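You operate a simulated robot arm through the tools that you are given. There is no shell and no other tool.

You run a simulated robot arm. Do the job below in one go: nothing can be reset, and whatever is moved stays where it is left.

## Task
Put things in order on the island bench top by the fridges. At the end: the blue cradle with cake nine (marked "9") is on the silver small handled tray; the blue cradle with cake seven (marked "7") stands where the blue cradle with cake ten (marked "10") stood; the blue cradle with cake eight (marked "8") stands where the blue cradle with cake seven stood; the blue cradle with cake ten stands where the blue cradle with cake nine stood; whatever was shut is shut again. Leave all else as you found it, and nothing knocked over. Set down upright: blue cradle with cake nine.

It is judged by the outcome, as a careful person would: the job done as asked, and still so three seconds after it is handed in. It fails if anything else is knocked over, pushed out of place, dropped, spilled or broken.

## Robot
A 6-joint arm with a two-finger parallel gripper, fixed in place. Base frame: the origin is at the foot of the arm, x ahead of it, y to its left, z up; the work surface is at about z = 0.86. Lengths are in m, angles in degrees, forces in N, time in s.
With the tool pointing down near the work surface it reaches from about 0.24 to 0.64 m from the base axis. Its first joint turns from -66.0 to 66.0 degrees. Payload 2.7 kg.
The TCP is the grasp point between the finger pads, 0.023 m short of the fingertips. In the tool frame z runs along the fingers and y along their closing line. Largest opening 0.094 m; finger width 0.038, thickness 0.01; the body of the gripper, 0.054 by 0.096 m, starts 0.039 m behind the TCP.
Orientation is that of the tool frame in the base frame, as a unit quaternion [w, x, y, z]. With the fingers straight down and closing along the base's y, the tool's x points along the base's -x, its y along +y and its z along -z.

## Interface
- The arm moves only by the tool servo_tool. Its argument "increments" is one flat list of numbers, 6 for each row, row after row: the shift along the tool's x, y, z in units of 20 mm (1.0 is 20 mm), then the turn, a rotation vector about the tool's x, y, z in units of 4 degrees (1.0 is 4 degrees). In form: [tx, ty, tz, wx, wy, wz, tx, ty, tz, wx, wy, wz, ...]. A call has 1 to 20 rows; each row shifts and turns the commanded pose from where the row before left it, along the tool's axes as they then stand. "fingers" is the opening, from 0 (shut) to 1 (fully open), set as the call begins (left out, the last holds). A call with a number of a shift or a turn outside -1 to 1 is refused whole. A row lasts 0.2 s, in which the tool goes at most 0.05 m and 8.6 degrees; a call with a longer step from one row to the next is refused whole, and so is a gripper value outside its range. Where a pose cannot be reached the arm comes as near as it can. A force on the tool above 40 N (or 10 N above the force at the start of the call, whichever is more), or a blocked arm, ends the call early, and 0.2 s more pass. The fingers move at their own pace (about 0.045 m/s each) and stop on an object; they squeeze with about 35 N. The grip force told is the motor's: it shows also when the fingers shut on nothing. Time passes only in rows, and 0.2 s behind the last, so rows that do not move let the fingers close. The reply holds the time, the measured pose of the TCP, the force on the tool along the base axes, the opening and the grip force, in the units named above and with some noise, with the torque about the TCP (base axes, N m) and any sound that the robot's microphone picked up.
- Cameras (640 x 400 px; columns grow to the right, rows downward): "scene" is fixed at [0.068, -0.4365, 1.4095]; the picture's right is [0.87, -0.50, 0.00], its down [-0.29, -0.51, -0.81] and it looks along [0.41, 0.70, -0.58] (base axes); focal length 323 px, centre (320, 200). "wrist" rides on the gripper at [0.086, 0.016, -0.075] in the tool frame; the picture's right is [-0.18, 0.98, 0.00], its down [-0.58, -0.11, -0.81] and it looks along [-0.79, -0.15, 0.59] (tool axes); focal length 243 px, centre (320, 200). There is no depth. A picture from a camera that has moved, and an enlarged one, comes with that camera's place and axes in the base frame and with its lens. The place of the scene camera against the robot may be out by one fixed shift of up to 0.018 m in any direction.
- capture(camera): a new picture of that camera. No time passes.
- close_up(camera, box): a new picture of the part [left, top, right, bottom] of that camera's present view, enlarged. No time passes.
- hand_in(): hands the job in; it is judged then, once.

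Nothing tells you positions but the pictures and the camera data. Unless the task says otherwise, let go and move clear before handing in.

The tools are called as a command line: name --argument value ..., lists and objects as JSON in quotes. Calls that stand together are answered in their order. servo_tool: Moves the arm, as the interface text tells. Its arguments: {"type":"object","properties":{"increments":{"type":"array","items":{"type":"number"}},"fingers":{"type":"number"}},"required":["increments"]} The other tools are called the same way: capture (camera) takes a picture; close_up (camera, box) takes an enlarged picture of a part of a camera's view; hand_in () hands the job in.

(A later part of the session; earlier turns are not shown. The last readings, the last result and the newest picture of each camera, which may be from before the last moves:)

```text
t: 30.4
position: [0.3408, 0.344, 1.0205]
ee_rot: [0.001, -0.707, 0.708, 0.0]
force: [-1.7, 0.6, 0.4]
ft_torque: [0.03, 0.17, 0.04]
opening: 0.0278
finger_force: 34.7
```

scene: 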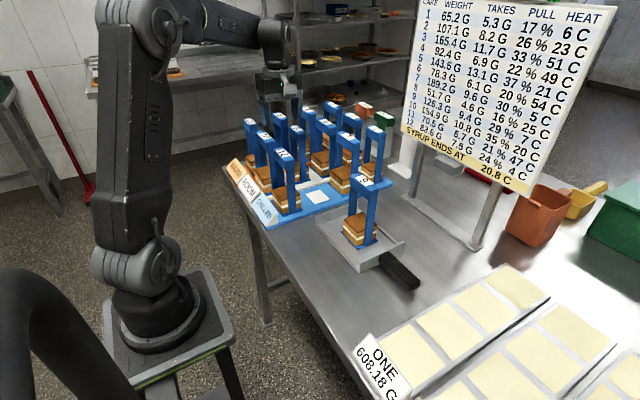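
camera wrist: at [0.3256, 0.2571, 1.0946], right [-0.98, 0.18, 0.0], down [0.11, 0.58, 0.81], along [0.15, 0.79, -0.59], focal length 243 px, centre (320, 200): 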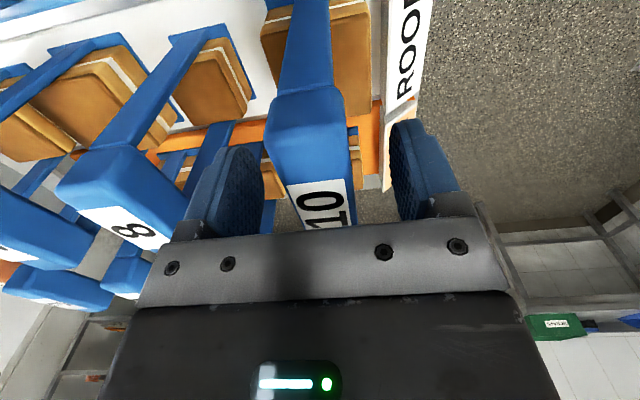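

Grip is firm on 10. I'll lift it straight up by about 19 cm so its base clears the other handles.

servo_tool --increments '[0, 0, -0.25, 0, 0, 0, 0, 0, -0.25, 0, 0, 0, 0, 0, -0.5, 0, 0, 0, 0, 0, -0.75, 0, 0, 0, 0, 0, -0.75, 0, 0, 0, 0, 0, -0.75, 0, 0, 0, 0, 0, -0.75, 0, 0, 0, 0, 0, -0.75, 0, 0, 0, 0, 0, -0.75, 0, 0, 0, 0, 0, -0.75, 0, 0, 0, 0, 0, -0.75, 0, 0, 0, 0, 0, -0.75, 0, 0, 0, 0, 0, -0.75, 0, 0, 0, 0, 0, -0.5, 0, 0, 0, 0, 0, -0.5, 0, 0, 0, 0, 0, 0, 0, 0, 0]'

capture --camera "scene"

capture --camera "wrist"

```text
t: 33.8
position: [0.3413, 0.3438, 1.211]
ee_rot: [0.0, 0.708, -0.706, 0.001]
force: [0.3, -0.3, -1.7]
ft_torque: [-0.01, 0.02, -0.01]
opening: 0.0277
finger_force: 34.8
```

```text
taken
```

scene: 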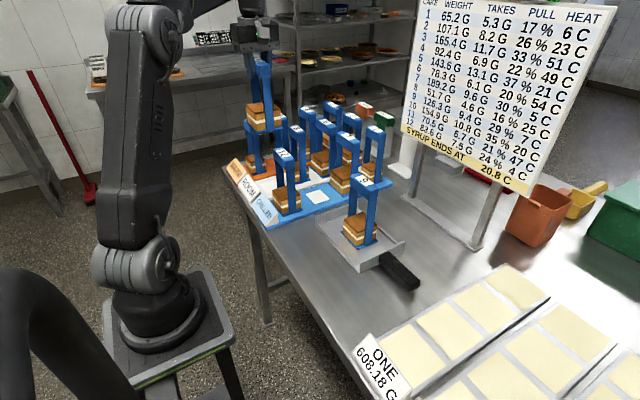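

```text
taken
camera wrist: at [0.3257, 0.257, 1.2851], right [-0.98, 0.18, 0.0], down [0.11, 0.58, 0.81], along [0.15, 0.79, -0.59], focal length 243 px, centre (320, 200)
```

wrist: 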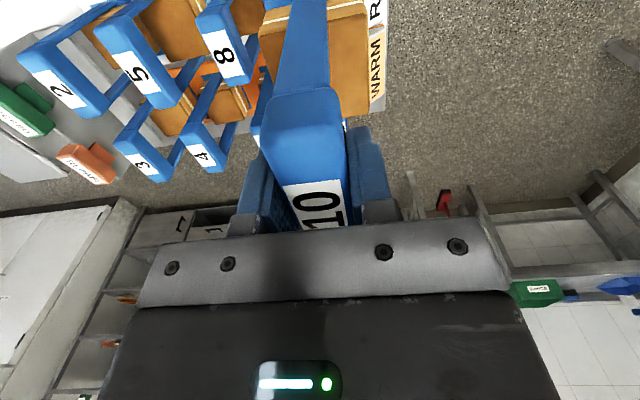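

Ten hangs level with clearance over the other handles. I'll carry it diagonally to above 9's old spot at (0.435, 0.228).

servo_tool --increments '[0.2035, -0.165, 0, 0, 0, 0, 0.407, -0.33, 0, 0, 0, 0, 0.509, -0.4123, 0, 0, 0, 0, 0.509, -0.4123, 0, 0, 0, 0, 0.509, -0.4123, 0, 0, 0, 0, 0.509, -0.4123, 0, 0, 0, 0, 0.509, -0.4123, 0, 0, 0, 0, 0.509, -0.4123, 0, 0, 0, 0, 0.509, -0.4123, 0, 0, 0, 0, 0.509, -0.4123, 0, 0, 0, 0, 0.509, -0.4123, 0, 0, 0, 0, 0.407, -0.33, 0, 0, 0, 0, 0.2035, -0.165, 0, 0, 0, 0, 0, 0, 0, 0, 0, 0]'

capture --camera "scene"

close_up --camera "wrist" --box '[180, 0, 460, 200]'

```text
t: 36.8
position: [0.4359, 0.228, 1.2105]
ee_rot: [0.0, 0.708, -0.707, 0.0]
force: [0.1, 0.3, -2.5]
ft_torque: [-0.02, 0.03, 0.04]
opening: 0.0277
finger_force: 35.4
```

```text
taken
```

scene: 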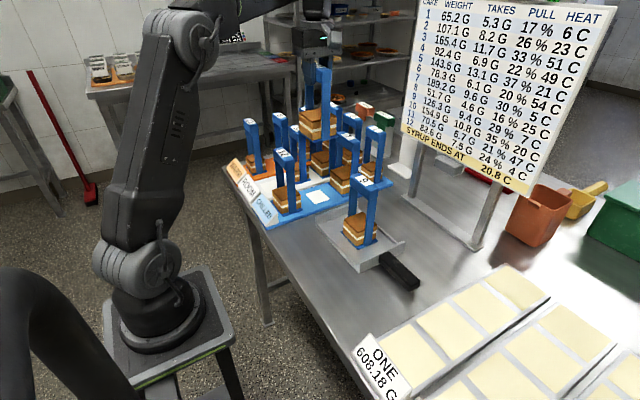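

```text
2.00 times, centred on (320, 100) of wrist
camera zoom: at [0.4197, 0.1409, 1.2854], right [-0.98, 0.18, 0.0], down [0.11, 0.58, 0.81], along [0.15, 0.79, -0.59], focal length 485 px, centre (320, 400)
```

zoom: 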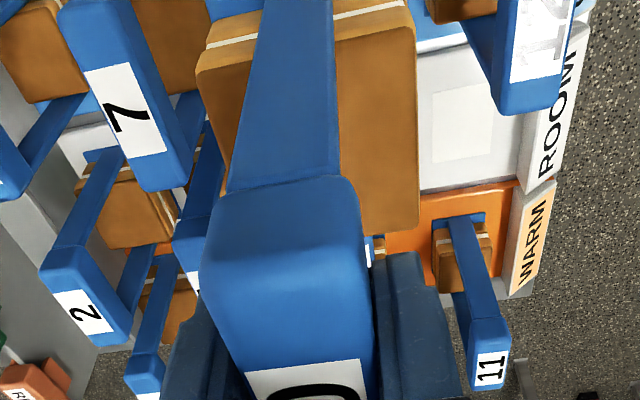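

Ten is above the spot with clearance on all sides. I'll lower it slowly to just above the board.

servo_tool --increments '[0, 0, 0.3, 0, 0, 0, 0, 0, 0.6, 0, 0, 0, 0, 0, 0.7, 0, 0, 0, 0, 0, 0.7, 0, 0, 0, 0, 0, 0.7, 0, 0, 0, 0, 0, 0.7, 0, 0, 0, 0, 0, 0.7, 0, 0, 0, 0, 0, 0.7, 0, 0, 0, 0, 0, 0.7, 0, 0, 0, 0, 0, 0.7, 0, 0, 0, 0, 0, 0.7, 0, 0, 0, 0, 0, 0.7, 0, 0, 0, 0, 0, 0.5, 0, 0, 0, 0, 0, 0.35, 0, 0, 0, 0, 0, 0, 0, 0, 0]'

close_up --camera "scene" --box '[260, 100, 380, 230]'

capture --camera "wrist"

```text
t: 40.0
position: [0.4353, 0.2283, 1.0349]
ee_rot: [0.0, -0.707, 0.707, 0.001]
force: [0.9, -0.5, -3.0]
ft_torque: [0.0, 0.0, 0.01]
opening: 0.0279
finger_force: 34.6
```

```text
3.08 times, centred on (320, 165) of scene
camera zoom: at [0.068, -0.4365, 1.4095], right [0.87, -0.5, 0.0], down [-0.29, -0.51, -0.81], along [0.41, 0.7, -0.58], focal length 993 px, centre (320, 308)
```

zoom: 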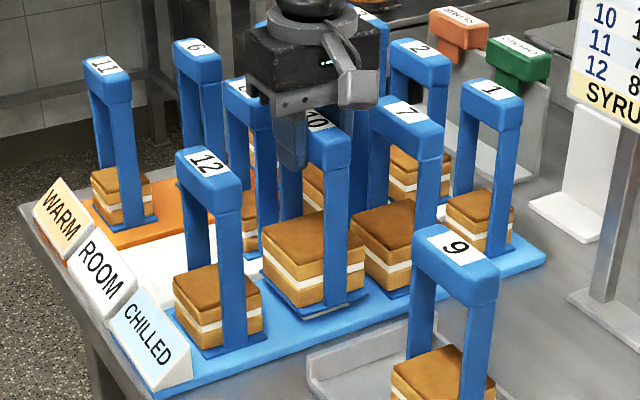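

```text
taken
camera wrist: at [0.4196, 0.141, 1.1102], right [-0.98, 0.18, 0.0], down [0.11, 0.58, 0.81], along [0.15, 0.79, -0.59], focal length 243 px, centre (320, 200)
```

wrist: 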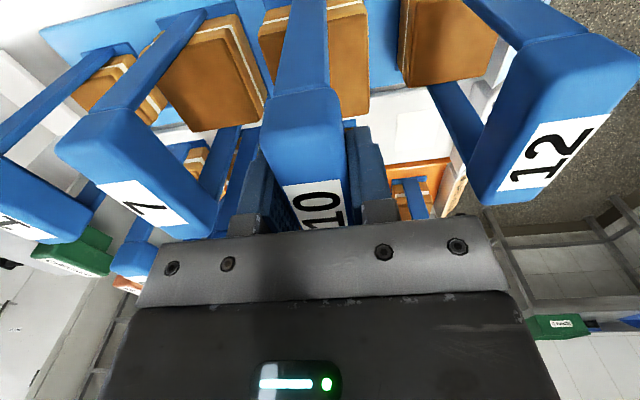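

Ten sits about 1.4 cm above its target with good lateral clearance. I'll lower the rest in small steps.

servo_tool --increments '[0, 0, 0.25, 0, 0, 0, 0, 0, 0.2, 0, 0, 0, 0, 0, 0.15, 0, 0, 0, 0, 0, 0.05, 0, 0, 0, 0, 0, 0, 0, 0, 0]'

```text
t: 41.2
position: [0.4368, 0.2284, 1.023]
ee_rot: [0.0, -0.707, 0.708, 0.0]
force: [0.2, -0.7, -1.8]
ft_torque: [0.04, -0.01, -0.04]
opening: 0.0278
finger_force: 35.0
```

Still hanging free at z 1.023, so I'll take two more tiny steps down.

servo_tool --increments '[0, 0, 0.06, 0, 0, 0, 0, 0, 0.05, 0, 0, 0, 0, 0, 0, 0, 0, 0]'

```text
t: 42.0
position: [0.4356, 0.2288, 1.0197]
ee_rot: [0.0, -0.707, 0.708, 0.001]
force: [-0.6, -0.3, -2.0]
ft_torque: [0.0, 0.0, -0.01]
opening: 0.0279
finger_force: 35.3
```

servo_tool --increments '[0, 0, 0.06, 0, 0, 0, 0, 0, 0, 0, 0, 0]'

close_up --camera "scene" --box '[290, 150, 370, 220]'

```text
t: 42.6
position: [0.4342, 0.2289, 1.0195]
ee_rot: [0.0, -0.707, 0.708, 0.0]
force: [-1.8, 0.7, 2.3]
ft_torque: [-0.14, 0.24, -0.05]
opening: 0.0276
finger_force: 34.8
```

```text
5.71 times, centred on (330, 185) of scene
camera zoom: at [0.0679, -0.4365, 1.4095], right [0.87, -0.5, 0.0], down [-0.29, -0.51, -0.81], along [0.41, 0.7, -0.58], focal length 1844 px, centre (263, 286)
```

zoom: 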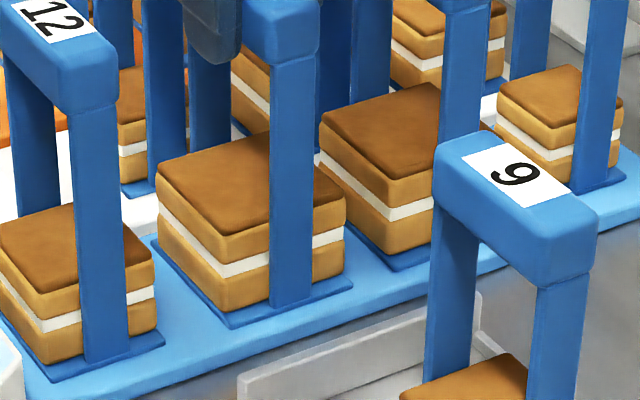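

Light contact with the board, so ten is resting in place. I'll open the fingers and rise.

servo_tool --increments '[0, 0, 0, 0, 0, 0, 0, 0, 0, 0, 0, 0, 0, 0, 0, 0, 0, 0, 0, 0, 0, 0, 0, 0]' --fingers 0.75

capture --camera "wrist"

close_up --camera "scene" --box '[260, 100, 380, 230]'

```text
t: 43.6
position: [0.4365, 0.2287, 1.0188]
ee_rot: [0.0, -0.707, 0.707, 0.0]
force: [-0.6, 0.6, -0.2]
ft_torque: [-0.01, 0.03, 0.02]
opening: 0.0705
finger_force: 0.0
```

```text
taken
camera wrist: at [0.4197, 0.1411, 1.0942], right [-0.98, 0.18, 0.0], down [0.11, 0.58, 0.81], along [0.15, 0.79, -0.59], focal length 243 px, centre (320, 200)
```

wrist: 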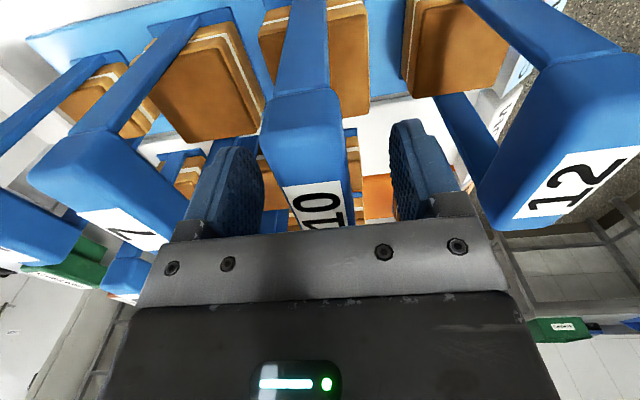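

```text
3.08 times, centred on (320, 165) of scene
camera zoom: at [0.068, -0.4365, 1.4095], right [0.87, -0.5, 0.0], down [-0.29, -0.51, -0.81], along [0.41, 0.7, -0.58], focal length 993 px, centre (320, 308)
```

zoom: 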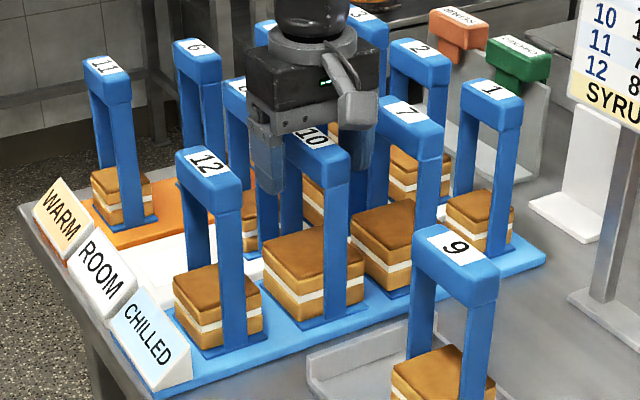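

Ten stands correctly in 9's old place. I'll rise, shift toward cradle 7, and look.

servo_tool --increments '[0, 0, -0.5, 0, 0, 0, 0, 0, -0.9, 0, 0, 0, 0, 0, -0.95, 0, 0, 0, 0, 0, -0.95, 0, 0, 0, 0, 0, -0.9, 0, 0, 0, 0, -0.5, 0, 0, 0, 0, 0.3, -0.9, 0, 0, 0, 0, 0.3, -0.9, 0, 0, 0, 0, 0.3, -0.9, 0, 0, 0, 0, 0.3, -0.7, 0, 0, 0, 0, 0, 0, 0, 0, 0, 0]'

capture --camera "wrist"

capture --camera "scene"

close_up --camera "wrist" --box '[200, 20, 440, 220]'

```text
t: 46.0
position: [0.5137, 0.2049, 1.1021]
ee_rot: [0.0, -0.707, 0.707, -0.001]
force: [0.2, -0.3, 0.0]
ft_torque: [-0.02, 0.02, 0.01]
opening: 0.0704
finger_force: 0.0
```

```text
taken
camera wrist: at [0.4988, 0.1173, 1.1769], right [-0.98, 0.18, 0.0], down [0.11, 0.58, 0.81], along [0.15, 0.79, -0.59], focal length 243 px, centre (320, 200)
```

wrist: 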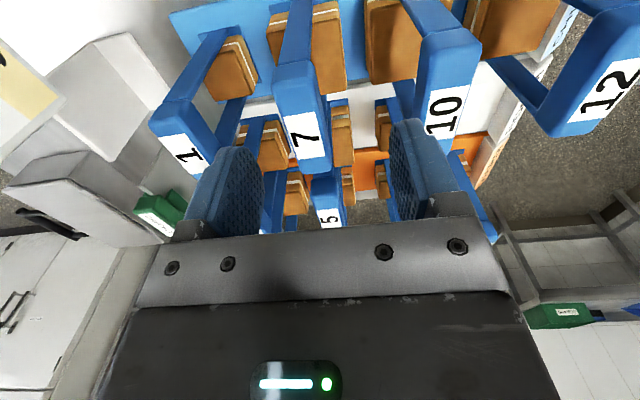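

```text
taken
```

scene: 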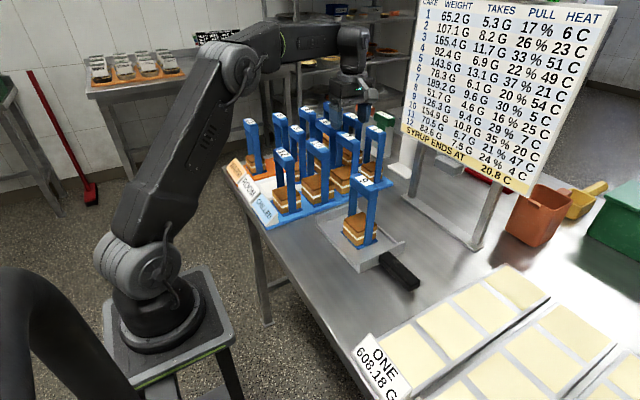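

```text
2.00 times, centred on (320, 120) of wrist
camera zoom: at [0.4988, 0.1173, 1.1769], right [-0.98, 0.18, 0.0], down [0.11, 0.58, 0.81], along [0.15, 0.79, -0.59], focal length 485 px, centre (320, 360)
```

zoom: 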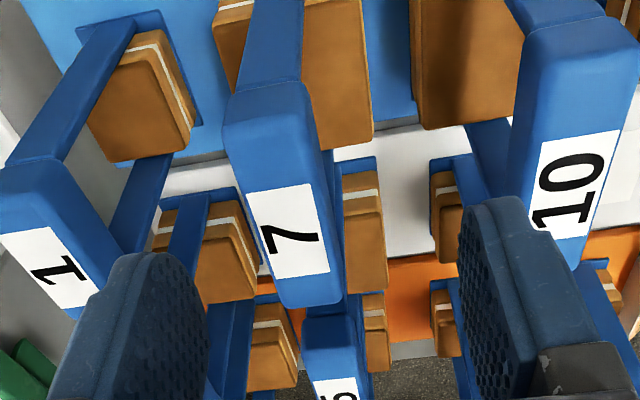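

Cradle 7's bar centre comes out at (0.531, 0.229). I'll align above it.

servo_tool --increments '[-0.4, -0.27, 0, 0, 0, 0, -0.5, -0.35, 0, 0, 0, 0, -0.3, -0.2, 0, 0, 0, 0, 0, 0, 0, 0, 0, 0]'

close_up --camera "wrist" --box '[200, 60, 440, 240]'

close_up --camera "scene" --box '[290, 70, 410, 220]'

```text
t: 47.0
position: [0.5306, 0.2287, 1.1021]
ee_rot: [0.0, 0.707, -0.707, 0.0]
force: [0.0, -0.3, 0.0]
ft_torque: [0.0, 0.0, 0.0]
opening: 0.0706
finger_force: 0.0
```

```text
2.22 times, centred on (320, 150) of wrist
camera zoom: at [0.5148, 0.1418, 1.178], right [-0.98, 0.18, 0.0], down [0.11, 0.58, 0.81], along [0.15, 0.79, -0.59], focal length 539 px, centre (320, 311)
```

zoom: 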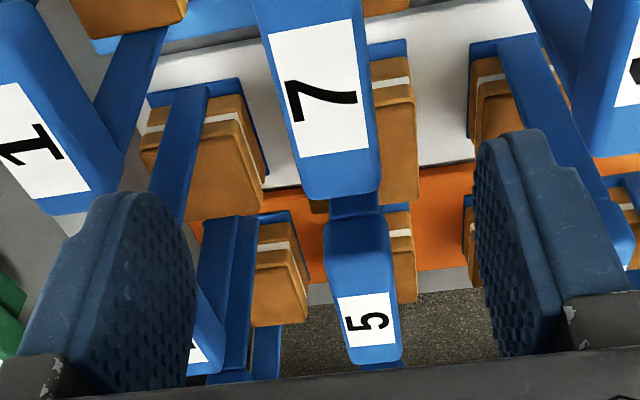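

```text
2.67 times, centred on (350, 145) of scene
camera zoom: at [0.068, -0.4365, 1.4095], right [0.87, -0.5, 0.0], down [-0.29, -0.51, -0.81], along [0.41, 0.7, -0.58], focal length 861 px, centre (240, 347)
```

zoom: 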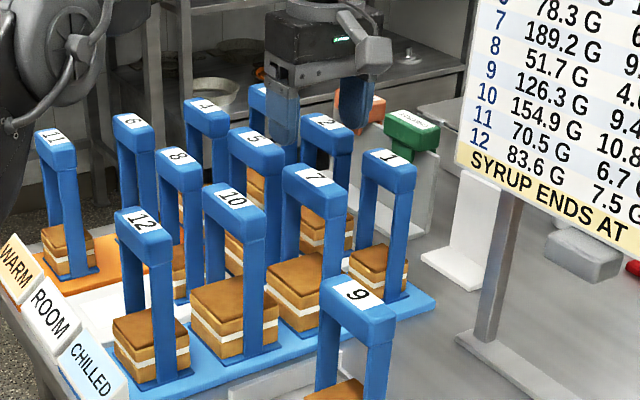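

Aligned on 7. I'll descend to grasp height.

servo_tool --increments '[0, 0, 0.8, 0, 0, 0, 0, 0, 0.8, 0, 0, 0, 0, 0, 0.8, 0, 0, 0, 0, 0, 0.85, 0, 0, 0, 0, 0, 0.85, 0, 0, 0, 0, 0, 0, 0, 0, 0]'

capture --camera "wrist"

close_up --camera "scene" --box '[290, 90, 410, 220]'

```text
t: 48.4
position: [0.5301, 0.2286, 1.0201]
ee_rot: [0.0, -0.707, 0.707, 0.0]
force: [0.3, -0.8, 0.4]
ft_torque: [-0.02, 0.0, -0.03]
opening: 0.0704
finger_force: 0.0
```

```text
taken
camera wrist: at [0.5137, 0.1417, 1.0953], right [-0.98, 0.18, 0.0], down [0.11, 0.58, 0.81], along [0.15, 0.79, -0.59], focal length 243 px, centre (320, 200)
```

wrist: 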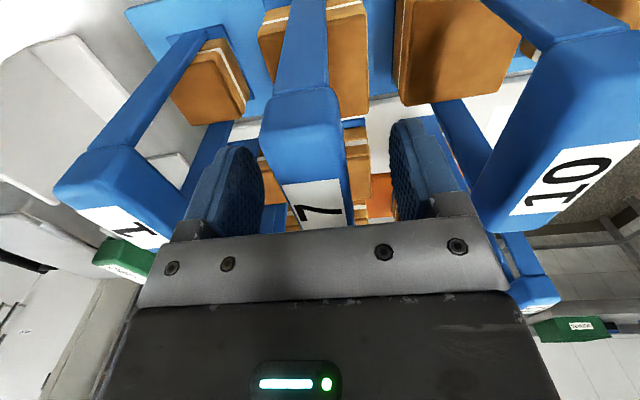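

```text
3.08 times, centred on (350, 155) of scene
camera zoom: at [0.068, -0.4365, 1.4095], right [0.87, -0.5, 0.0], down [-0.29, -0.51, -0.81], along [0.41, 0.7, -0.58], focal length 993 px, centre (228, 338)
```

zoom: 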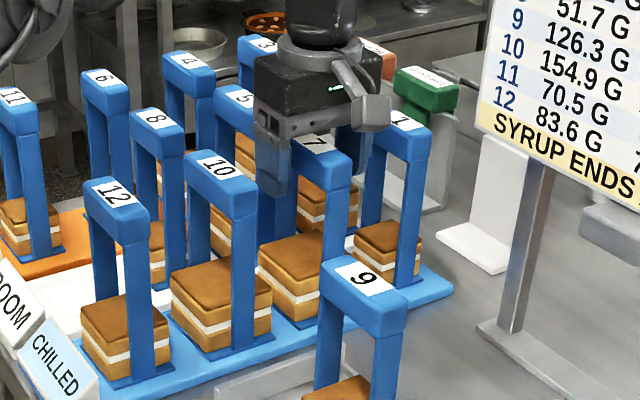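

The pads straddle bar 7. I'll close and let the grip settle.

servo_tool --increments '[0, 0, 0, 0, 0, 0, 0, 0, 0, 0, 0, 0, 0, 0, 0, 0, 0, 0, 0, 0, 0, 0, 0, 0, 0, 0, 0, 0, 0, 0]' --fingers 0

```text
t: 49.6
position: [0.5304, 0.2294, 1.0206]
ee_rot: [0.0, 0.707, -0.707, 0.0]
force: [0.2, 0.3, 0.1]
ft_torque: [-0.04, -0.1, -0.01]
opening: 0.0279
finger_force: 34.7
```

Grip is firm on 7. I'll lift straight up, checking that the pose stays true at this longer reach.

servo_tool --increments '[0, 0, -0.2, 0, 0, 0, 0, 0, -0.3, 0, 0, 0, 0, 0, -0.5, 0, 0, 0, 0, 0, -0.7, 0, 0, 0, 0, 0, -0.7, 0, 0, 0, 0, 0, -0.7, 0, 0, 0, 0, 0, -0.7, 0, 0, 0, 0, 0, -0.5, 0, 0, 0, 0, 0, 0, 0, 0, 0]'

capture --camera "scene"

capture --camera "wrist"

```text
t: 51.6
position: [0.5289, 0.2292, 1.1074]
ee_rot: [0.0, 0.707, -0.707, 0.0]
force: [0.4, -0.5, -1.3]
ft_torque: [0.01, -0.03, 0.02]
opening: 0.0279
finger_force: 35.1
```

```text
taken
```

scene: 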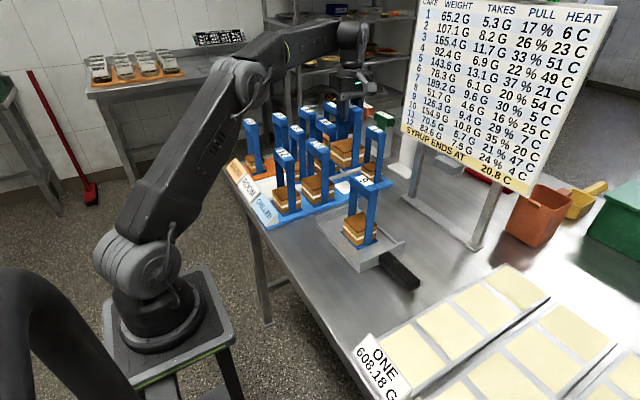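

```text
taken
camera wrist: at [0.5138, 0.1418, 1.1819], right [-0.98, 0.18, 0.0], down [0.11, 0.58, 0.81], along [0.15, 0.79, -0.59], focal length 243 px, centre (320, 200)
```

wrist: 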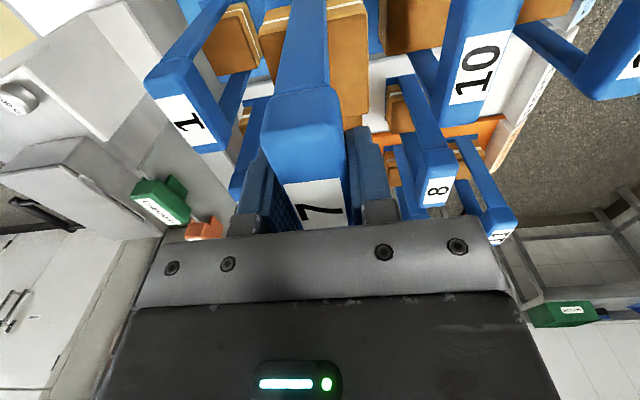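

All good so far. I'll continue lifting to about 1.21.

servo_tool --increments '[0, 0, -0.3, 0, 0, 0, 0, 0, -0.6, 0, 0, 0, 0, 0, -0.7, 0, 0, 0, 0, 0, -0.7, 0, 0, 0, 0, 0, -0.7, 0, 0, 0, 0, 0, -0.7, 0, 0, 0, 0, 0, -0.7, 0, 0, 0, 0, 0, -0.5, 0, 0, 0, 0, 0, -0.35, 0, 0, 0, 0, 0, 0, 0, 0, 0]'

capture --camera "scene"

```text
t: 53.8
position: [0.5155, 0.2197, 1.1954]
ee_rot: [0.001, -0.707, 0.707, 0.0]
force: [-0.6, 1.6, -2.4]
ft_torque: [-0.09, 0.0, 0.02]
opening: 0.0277
finger_force: 34.6
out of reach, approached as far as the arm can: row 6, 7, 8, 9
```

```text
taken
```

scene: 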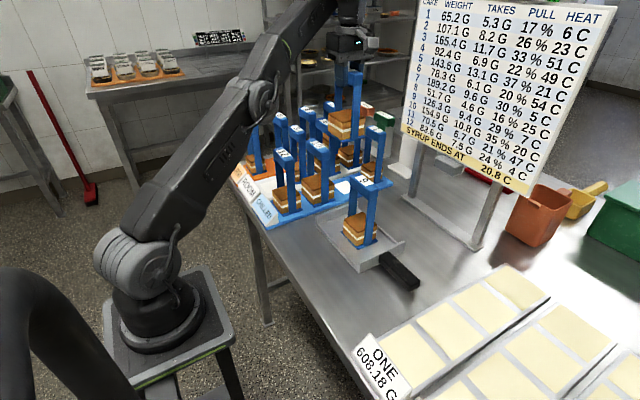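

At this height the arm reaches its limit: it drew in to (0.5155, 0.2197, 1.195), which still clears the handles. I'll move toward -y over the free front area to come back within reach, then check the pose.

servo_tool --increments '[0.3, 0, 0, 0, 0, 0, 0.5, 0, 0, 0, 0, 0, 0.5, 0, 0, 0, 0, 0, 0.5, 0, 0, 0, 0, 0, 0.5, 0, 0, 0, 0, 0, 0.3, 0, 0, 0, 0, 0, 0, 0, 0, 0, 0, 0]'

capture --camera "scene"

capture --camera "wrist"

```text
t: 55.4
position: [0.5159, 0.1682, 1.1957]
ee_rot: [0.0, 0.707, -0.707, 0.0]
force: [0.0, 0.4, -2.6]
ft_torque: [0.0, 0.0, 0.01]
opening: 0.0279
finger_force: 34.6
```

```text
taken
```

scene: 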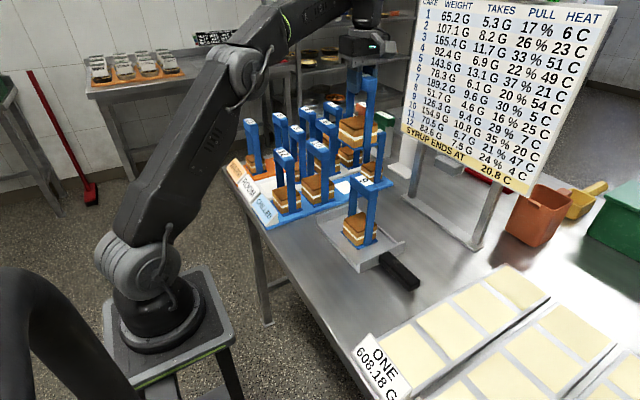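

```text
taken
camera wrist: at [0.4995, 0.0812, 1.2713], right [-0.98, 0.18, 0.0], down [0.11, 0.58, 0.81], along [0.15, 0.79, -0.59], focal length 243 px, centre (320, 200)
```

wrist: 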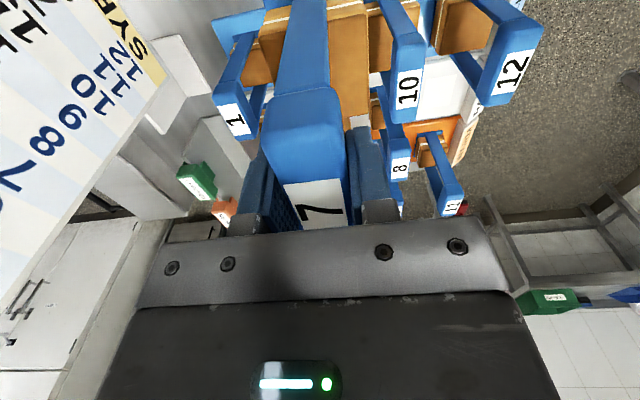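

The command follows the actual pose, now (0.516, 0.168, 1.196). I'll bring 7 inward in -x while rising to about 1.214.

servo_tool --increments '[0, 0.1, -0.15, 0, 0, 0, 0, 0.3, -0.15, 0, 0, 0, 0, 0.4, -0.15, 0, 0, 0, 0, 0.5, -0.15, 0, 0, 0, 0, 0.5, -0.15, 0, 0, 0, 0, 0.5, -0.15, 0, 0, 0, 0, 0.5, 0, 0, 0, 0, 0, 0.5, 0, 0, 0, 0, 0, 0.4, 0, 0, 0, 0, 0, 0.2, 0, 0, 0, 0, 0, 0, 0, 0, 0, 0]'

capture --camera "scene"

```text
t: 57.8
position: [0.4361, 0.1685, 1.2128]
ee_rot: [0.0, -0.707, 0.708, 0.0]
force: [0.0, -0.1, -2.2]
ft_torque: [0.03, 0.05, 0.02]
opening: 0.0279
finger_force: 34.8
```

```text
taken
```

scene: 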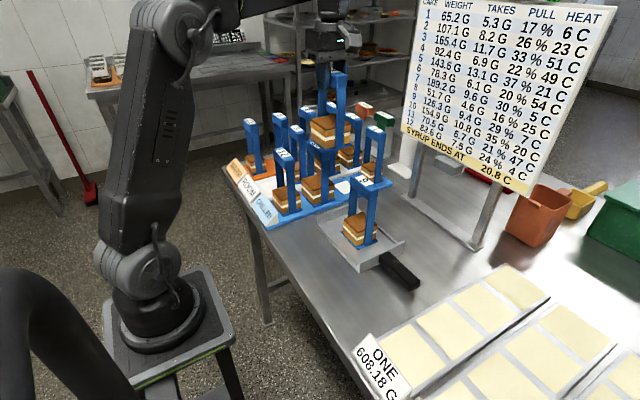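

Clearance is good at 1.213. I'll carry 7 over to above 10's old spot at (0.341, 0.344).

servo_tool --increments '[-0.1757, 0.0952, 0, 0, 0, 0, -0.41, 0.2221, 0, 0, 0, 0, -0.5857, 0.3173, 0, 0, 0, 0, -0.5857, 0.3173, 0, 0, 0, 0, -0.5857, 0.3173, 0, 0, 0, 0, -0.5857, 0.3173, 0, 0, 0, 0, -0.5857, 0.3173, 0, 0, 0, 0, -0.5857, 0.3173, 0, 0, 0, 0, -0.5857, 0.3173, 0, 0, 0, 0, -0.5857, 0.3173, 0, 0, 0, 0, -0.5857, 0.3173, 0, 0, 0, 0, -0.5857, 0.3173, 0, 0, 0, 0, -0.5857, 0.3173, 0, 0, 0, 0, -0.5857, 0.3173, 0, 0, 0, 0, -0.5857, 0.3173, 0, 0, 0, 0, -0.41, 0.2221, 0, 0, 0, 0, -0.1757, 0.0952, 0, 0, 0, 0, 0, 0, 0, 0, 0, 0]'

capture --camera "scene"

capture --camera "wrist"

```text
t: 61.6
position: [0.3423, 0.343, 1.2137]
ee_rot: [-0.001, 0.708, -0.706, 0.0]
force: [0.0, 0.5, -2.0]
ft_torque: [0.03, 0.02, 0.03]
opening: 0.0279
finger_force: 34.5
```

```text
taken
```

scene: 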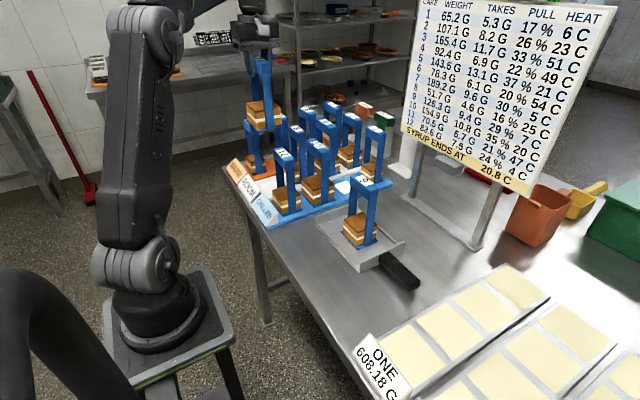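

```text
taken
camera wrist: at [0.3266, 0.2569, 1.2897], right [-0.98, 0.18, 0.0], down [0.11, 0.58, 0.81], along [0.15, 0.79, -0.59], focal length 243 px, centre (320, 200)
```

wrist: 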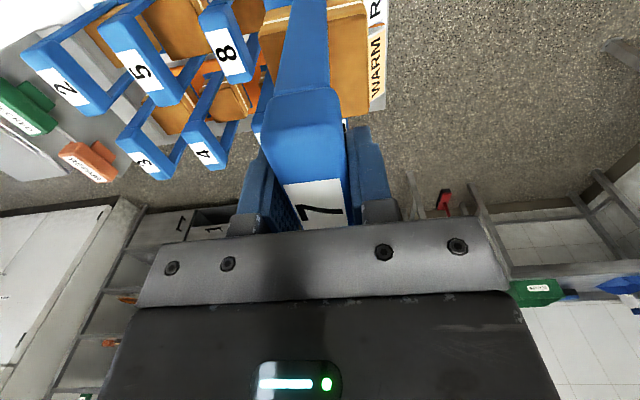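

Seven is above the target within about 1 mm. I'll trim x slightly and lower it to just above the board.

servo_tool --increments '[0, 0.04, 0.3, 0, 0, 0, 0, 0, 0.6, 0, 0, 0, 0, 0, 0.7, 0, 0, 0, 0, 0, 0.7, 0, 0, 0, 0, 0, 0.7, 0, 0, 0, 0, 0, 0.7, 0, 0, 0, 0, 0, 0.7, 0, 0, 0, 0, 0, 0.7, 0, 0, 0, 0, 0, 0.7, 0, 0, 0, 0, 0, 0.7, 0, 0, 0, 0, 0, 0.7, 0, 0, 0, 0, 0, 0.7, 0, 0, 0, 0, 0, 0.6, 0, 0, 0, 0, 0, 0.35, 0, 0, 0, 0, 0, 0, 0, 0, 0]'

close_up --camera "scene" --box '[220, 100, 340, 230]'

capture --camera "wrist"

```text
t: 64.8
position: [0.3426, 0.3454, 1.0378]
ee_rot: [-0.001, 0.708, -0.706, 0.0]
force: [0.6, -0.2, -1.5]
ft_torque: [0.03, -0.03, 0.02]
opening: 0.0279
finger_force: 34.3
```

```text
3.08 times, centred on (280, 165) of scene
camera zoom: at [0.068, -0.4365, 1.4095], right [0.87, -0.5, 0.0], down [-0.29, -0.51, -0.81], along [0.41, 0.7, -0.58], focal length 993 px, centre (443, 308)
```

zoom: 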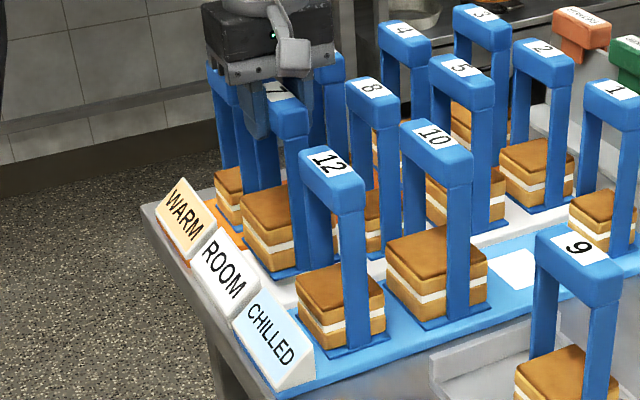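

```text
taken
camera wrist: at [0.3265, 0.2578, 1.1122], right [-0.98, 0.18, 0.0], down [0.11, 0.58, 0.81], along [0.15, 0.79, -0.59], focal length 243 px, centre (320, 200)
```

wrist: 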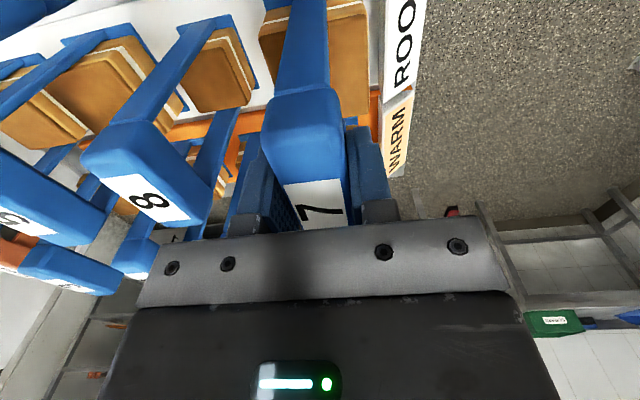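

Seven is about 1.7 cm above 10's old spot. I'll trim about 1 mm and lower gently.

servo_tool --increments '[0.04, 0.05, 0.25, 0, 0, 0, 0, 0, 0.2, 0, 0, 0, 0, 0, 0.2, 0, 0, 0, 0, 0, 0.1, 0, 0, 0, 0, 0, 0, 0, 0, 0]'

```text
t: 66.0
position: [0.3408, 0.344, 1.0207]
ee_rot: [-0.001, -0.707, 0.707, -0.001]
force: [0.1, 0.6, -2.9]
ft_torque: [-0.01, -0.03, 0.01]
opening: 0.0277
finger_force: 35.4
```

The pose matches 10's grasp pose and the cradle still hangs free. I'll step down a millimetre at a time.

servo_tool --increments '[0, 0, 0.06, 0, 0, 0, 0, 0, 0, 0, 0, 0]'

```text
t: 66.6
position: [0.3423, 0.3441, 1.0207]
ee_rot: [0.0, -0.707, 0.707, 0.0]
force: [0.5, 0.4, -1.7]
ft_torque: [-0.02, 0.01, 0.04]
opening: 0.0278
finger_force: 34.6
```

Still free, so I'll step down another millimetre.

servo_tool --increments '[0, 0, 0.06, 0, 0, 0, 0, 0, 0, 0, 0, 0]'

```text
t: 67.2
position: [0.3419, 0.3447, 1.0205]
ee_rot: [-0.001, 0.707, -0.707, 0.001]
force: [0.4, -3.2, 6.8]
ft_torque: [-0.45, 0.32, 0.04]
opening: 0.0281
finger_force: 34.6
```

Contact made at z 1.0205 with about 8 N. Seven rests on its spot, so I'll release it.

servo_tool --increments '[0, 0, 0, 0, 0, 0, 0, 0, 0, 0, 0, 0, 0, 0, 0, 0, 0, 0, 0, 0, 0, 0, 0, 0]' --fingers 0.75

capture --camera "wrist"

close_up --camera "scene" --box '[220, 100, 340, 230]'

```text
t: 68.2
position: [0.3409, 0.3451, 1.0207]
ee_rot: [0.0, -0.707, 0.707, 0.0]
force: [-0.6, 0.3, -0.4]
ft_torque: [0.02, 0.02, 0.0]
opening: 0.0707
finger_force: 0.0
```

```text
taken
camera wrist: at [0.3255, 0.2566, 1.0947], right [-0.98, 0.18, 0.0], down [0.11, 0.58, 0.81], along [0.15, 0.79, -0.59], focal length 243 px, centre (320, 200)
```

wrist: 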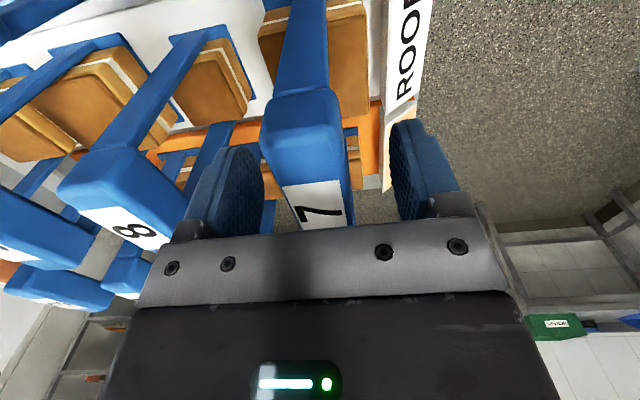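

```text
3.08 times, centred on (280, 165) of scene
camera zoom: at [0.068, -0.4365, 1.4095], right [0.87, -0.5, 0.0], down [-0.29, -0.51, -0.81], along [0.41, 0.7, -0.58], focal length 993 px, centre (443, 308)
```

zoom: 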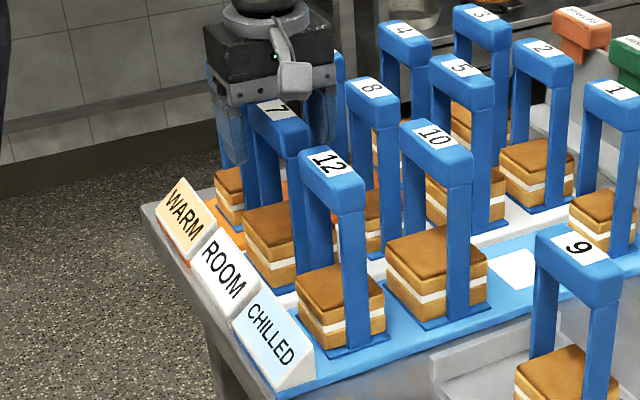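

Seven stands in 10's old place. I'll rise and move in +x to above cradle 8 at about (0.436, 0.345).

servo_tool --increments '[0, 0, -0.5, 0, 0, 0, 0, 0, -0.9, 0, 0, 0, 0, 0, -0.9, 0, 0, 0, 0, 0, -0.9, 0, 0, 0, 0, 0, -0.9, 0, 0, 0, 0, -0.5, 0, 0, 0, 0, 0, -0.9, 0, 0, 0, 0, 0, -0.9, 0, 0, 0, 0, 0, -0.9, 0, 0, 0, 0, 0, -0.9, 0, 0, 0, 0, 0, -0.6, 0, 0, 0, 0, 0, 0, 0, 0, 0, 0]'

close_up --camera "wrist" --box '[200, 60, 440, 240]'

capture --camera "scene"

```text
t: 70.8
position: [0.4363, 0.3456, 1.1014]
ee_rot: [0.0, -0.707, 0.707, 0.0]
force: [0.0, -0.1, -0.2]
ft_torque: [0.03, 0.03, 0.04]
opening: 0.0706
finger_force: 0.1
```

```text
2.22 times, centred on (320, 150) of wrist
camera zoom: at [0.4196, 0.2573, 1.1765], right [-0.98, 0.18, 0.0], down [0.11, 0.58, 0.81], along [0.15, 0.79, -0.59], focal length 539 px, centre (320, 311)
```

zoom: 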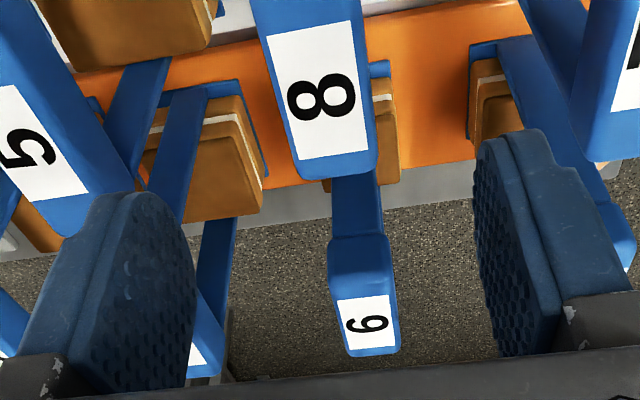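

```text
taken
```

scene: 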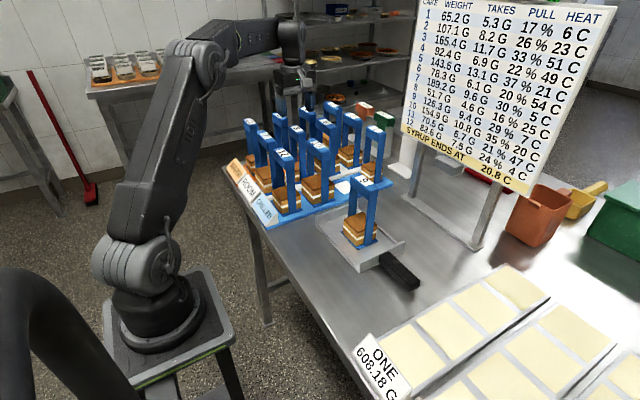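

Aligned on 8. I'll descend to grasp height.

servo_tool --increments '[0, 0, 0.8, 0, 0, 0, 0, 0, 0.8, 0, 0, 0, 0, 0, 0.8, 0, 0, 0, 0, 0, 0.8, 0, 0, 0, 0, 0, 0.82, 0, 0, 0, 0, 0, 0, 0, 0, 0]'

capture --camera "wrist"

close_up --camera "scene" --box '[250, 90, 370, 220]'

```text
t: 72.2
position: [0.4326, 0.3445, 1.0213]
ee_rot: [0.001, -0.707, 0.707, 0.0]
force: [-0.5, -1.3, 0.4]
ft_torque: [0.03, 0.01, -0.03]
opening: 0.0706
finger_force: 0.0
```

```text
taken
camera wrist: at [0.4174, 0.2572, 1.0955], right [-0.98, 0.18, 0.0], down [0.11, 0.58, 0.81], along [0.15, 0.79, -0.59], focal length 243 px, centre (320, 200)
```

wrist: 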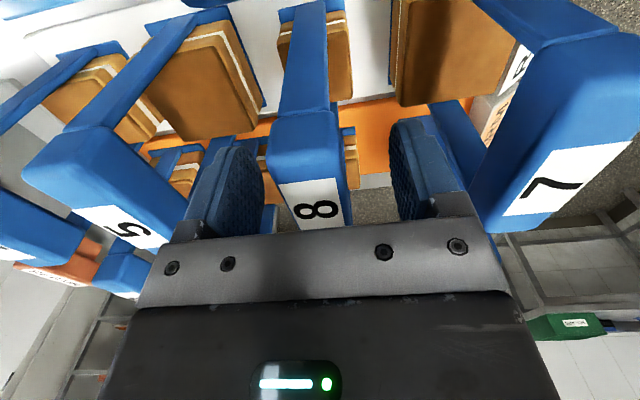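

```text
3.08 times, centred on (310, 155) of scene
camera zoom: at [0.068, -0.4365, 1.4095], right [0.87, -0.5, 0.0], down [-0.29, -0.51, -0.81], along [0.41, 0.7, -0.58], focal length 993 px, centre (351, 338)
```

zoom: 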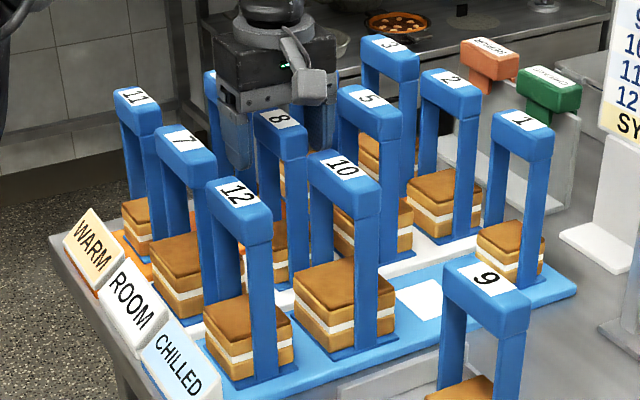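

The tool is about 1–2 mm toward -x of the bar centre. I'll nudge it +x slightly and check again.

servo_tool --increments '[0, -0.08, 0, 0, 0, 0, 0, 0, 0, 0, 0, 0]'

capture --camera "wrist"

```text
t: 72.8
position: [0.4357, 0.3452, 1.0203]
ee_rot: [0.001, 0.707, -0.707, 0.0]
force: [-0.2, -0.3, 0.5]
ft_torque: [0.02, -0.05, 0.03]
opening: 0.0706
finger_force: 0.0
```

```text
taken
camera wrist: at [0.4196, 0.257, 1.096], right [-0.98, 0.18, 0.0], down [0.11, 0.58, 0.81], along [0.15, 0.79, -0.59], focal length 243 px, centre (320, 200)
```

wrist: 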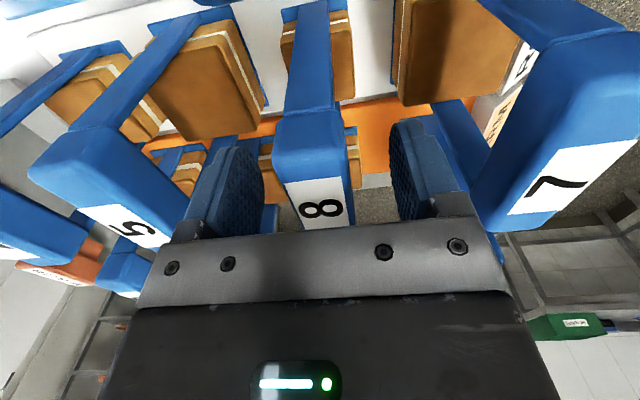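

Bar 8 is now centred. I'll close the fingers.

servo_tool --increments '[0, 0, 0, 0, 0, 0, 0, 0, 0, 0, 0, 0, 0, 0, 0, 0, 0, 0, 0, 0, 0, 0, 0, 0, 0, 0, 0, 0, 0, 0]' --fingers 0

```text
t: 74.0
position: [0.4356, 0.3444, 1.0212]
ee_rot: [0.0, -0.706, 0.708, -0.001]
force: [-0.2, 0.6, 0.8]
ft_torque: [0.0, 0.04, 0.01]
opening: 0.0276
finger_force: 34.9
```

Grip is firm on 8. I'll lift it straight up to about 1.197, just inside the arm's reach there; its base should clear the handles by about 1 cm.

servo_tool --increments '[0, 0, -0.2, 0, 0, 0, 0, 0, -0.3, 0, 0, 0, 0, 0, -0.5, 0, 0, 0, 0, 0, -0.7, 0, 0, 0, 0, 0, -0.7, 0, 0, 0, 0, 0, -0.7, 0, 0, 0, 0, 0, -0.7, 0, 0, 0, 0, 0, -0.7, 0, 0, 0, 0, 0, -0.7, 0, 0, 0, 0, 0, -0.7, 0, 0, 0, 0, 0, -0.7, 0, 0, 0, 0, 0, -0.7, 0, 0, 0, 0, 0, -0.7, 0, 0, 0, 0, 0, -0.5, 0, 0, 0, 0, 0, -0.3, 0, 0, 0, 0, 0, 0, 0, 0, 0]'

capture --camera "scene"

capture --camera "wrist"

close_up --camera "scene" --box '[250, 60, 370, 220]'

```text
t: 77.4
position: [0.4356, 0.3436, 1.1973]
ee_rot: [0.001, 0.708, -0.706, 0.001]
force: [-0.5, 0.1, -0.8]
ft_torque: [-0.01, -0.03, -0.02]
opening: 0.0277
finger_force: 35.1
```

```text
taken
```

scene: 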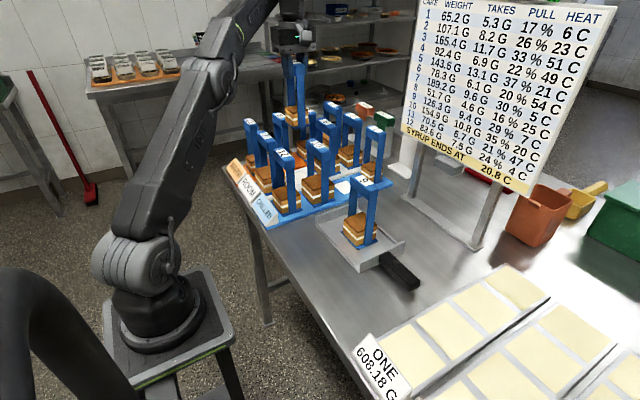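

```text
taken
camera wrist: at [0.4203, 0.2565, 1.2725], right [-0.98, 0.18, 0.0], down [0.11, 0.58, 0.81], along [0.15, 0.79, -0.59], focal length 243 px, centre (320, 200)
```

wrist: 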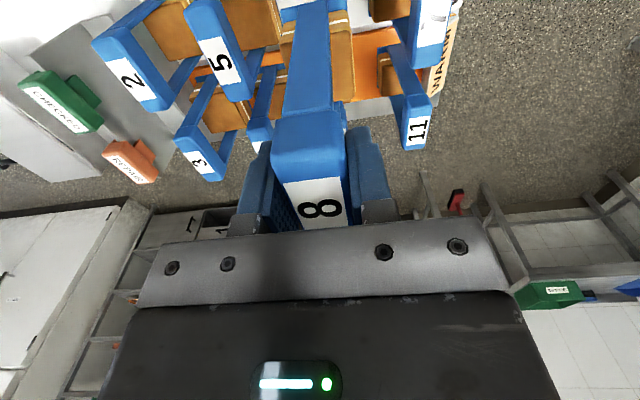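

```text
2.50 times, centred on (310, 140) of scene
camera zoom: at [0.068, -0.4365, 1.4095], right [0.87, -0.5, 0.0], down [-0.29, -0.51, -0.81], along [0.41, 0.7, -0.58], focal length 807 px, centre (345, 350)
```

zoom: 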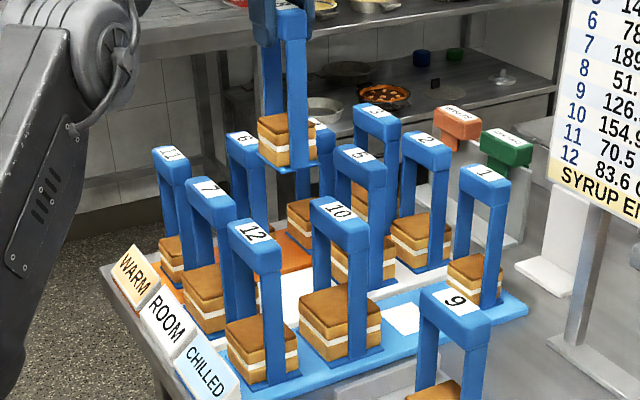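

Eight is lifted with a small margin. I'll move it in -y over ten while gaining height, to the free area at y 0.168.

servo_tool --increments '[0.2, 0, 0, 0, 0, 0, 0.4, 0, -0.1, 0, 0, 0, 0.55, 0, -0.1, 0, 0, 0, 0.55, 0, -0.1, 0, 0, 0, 0.55, 0, -0.1, 0, 0, 0, 0.55, 0, -0.1, 0, 0, 0, 0.55, 0, -0.1, 0, 0, 0, 0.55, 0, -0.1, 0, 0, 0, 0.55, 0, -0.1, 0, 0, 0, 0.55, 0, 0, 0, 0, 0, 0.55, 0, 0, 0, 0, 0, 0.55, 0, 0, 0, 0, 0, 0.55, 0, 0, 0, 0, 0, 0.55, 0, 0, 0, 0, 0, 0.55, 0, 0, 0, 0, 0, 0.5, 0, 0, 0, 0, 0, 0.35, 0, 0, 0, 0, 0, 0.2, 0, 0, 0, 0, 0]'

capture --camera "scene"

```text
t: 81.2
position: [0.4368, 0.1679, 1.2138]
ee_rot: [0.0, 0.707, -0.707, 0.0]
force: [-0.4, -0.6, -0.8]
ft_torque: [-0.01, 0.01, 0.02]
opening: 0.0276
finger_force: 34.7
```

```text
taken
```

scene: 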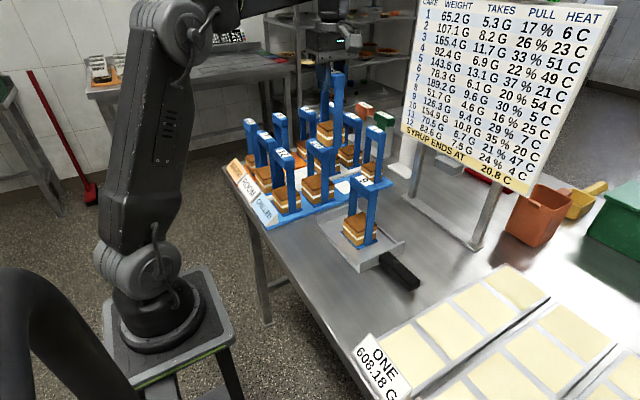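

Clear of ten. I'll move in +x to x 0.5305 in front of 7's old spot, lowering slightly toward the end.

servo_tool --increments '[0, -0.2, 0, 0, 0, 0, 0, -0.4, 0, 0, 0, 0, 0, -0.5, 0, 0, 0, 0, 0, -0.5, 0, 0, 0, 0, 0, -0.5, 0, 0, 0, 0, 0, -0.5, 0, 0, 0, 0, 0, -0.5, 0.2, 0, 0, 0, 0, -0.5, 0.2, 0, 0, 0, 0, -0.5, 0.2, 0, 0, 0, 0, -0.4, 0.2, 0, 0, 0, 0, -0.2, 0.2, 0, 0, 0, 0, 0, 0, 0, 0, 0]'

capture --camera "scene"

capture --camera "wrist"

```text
t: 83.8
position: [0.5307, 0.1685, 1.194]
ee_rot: [0.0, -0.707, 0.708, -0.001]
force: [-0.1, 0.4, -0.9]
ft_torque: [0.01, 0.06, 0.01]
opening: 0.0275
finger_force: 35.2
```

```text
taken
```

scene: 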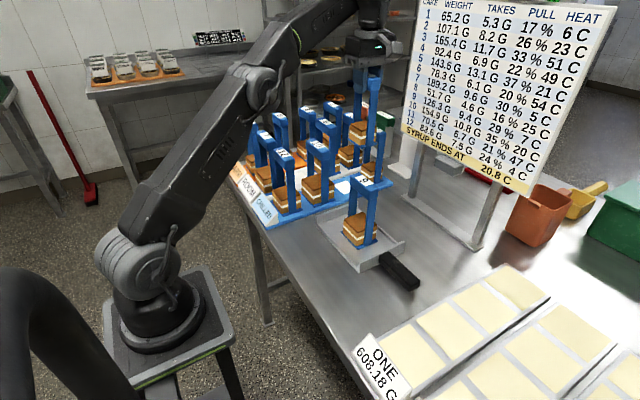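

```text
taken
camera wrist: at [0.5153, 0.0811, 1.2686], right [-0.98, 0.18, 0.0], down [0.11, 0.58, 0.81], along [0.15, 0.79, -0.59], focal length 243 px, centre (320, 200)
```

wrist: 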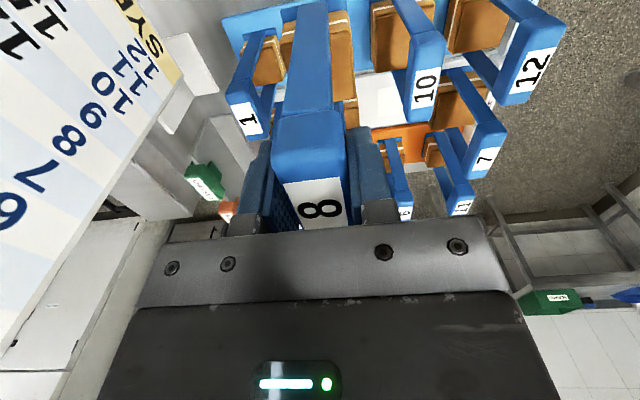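

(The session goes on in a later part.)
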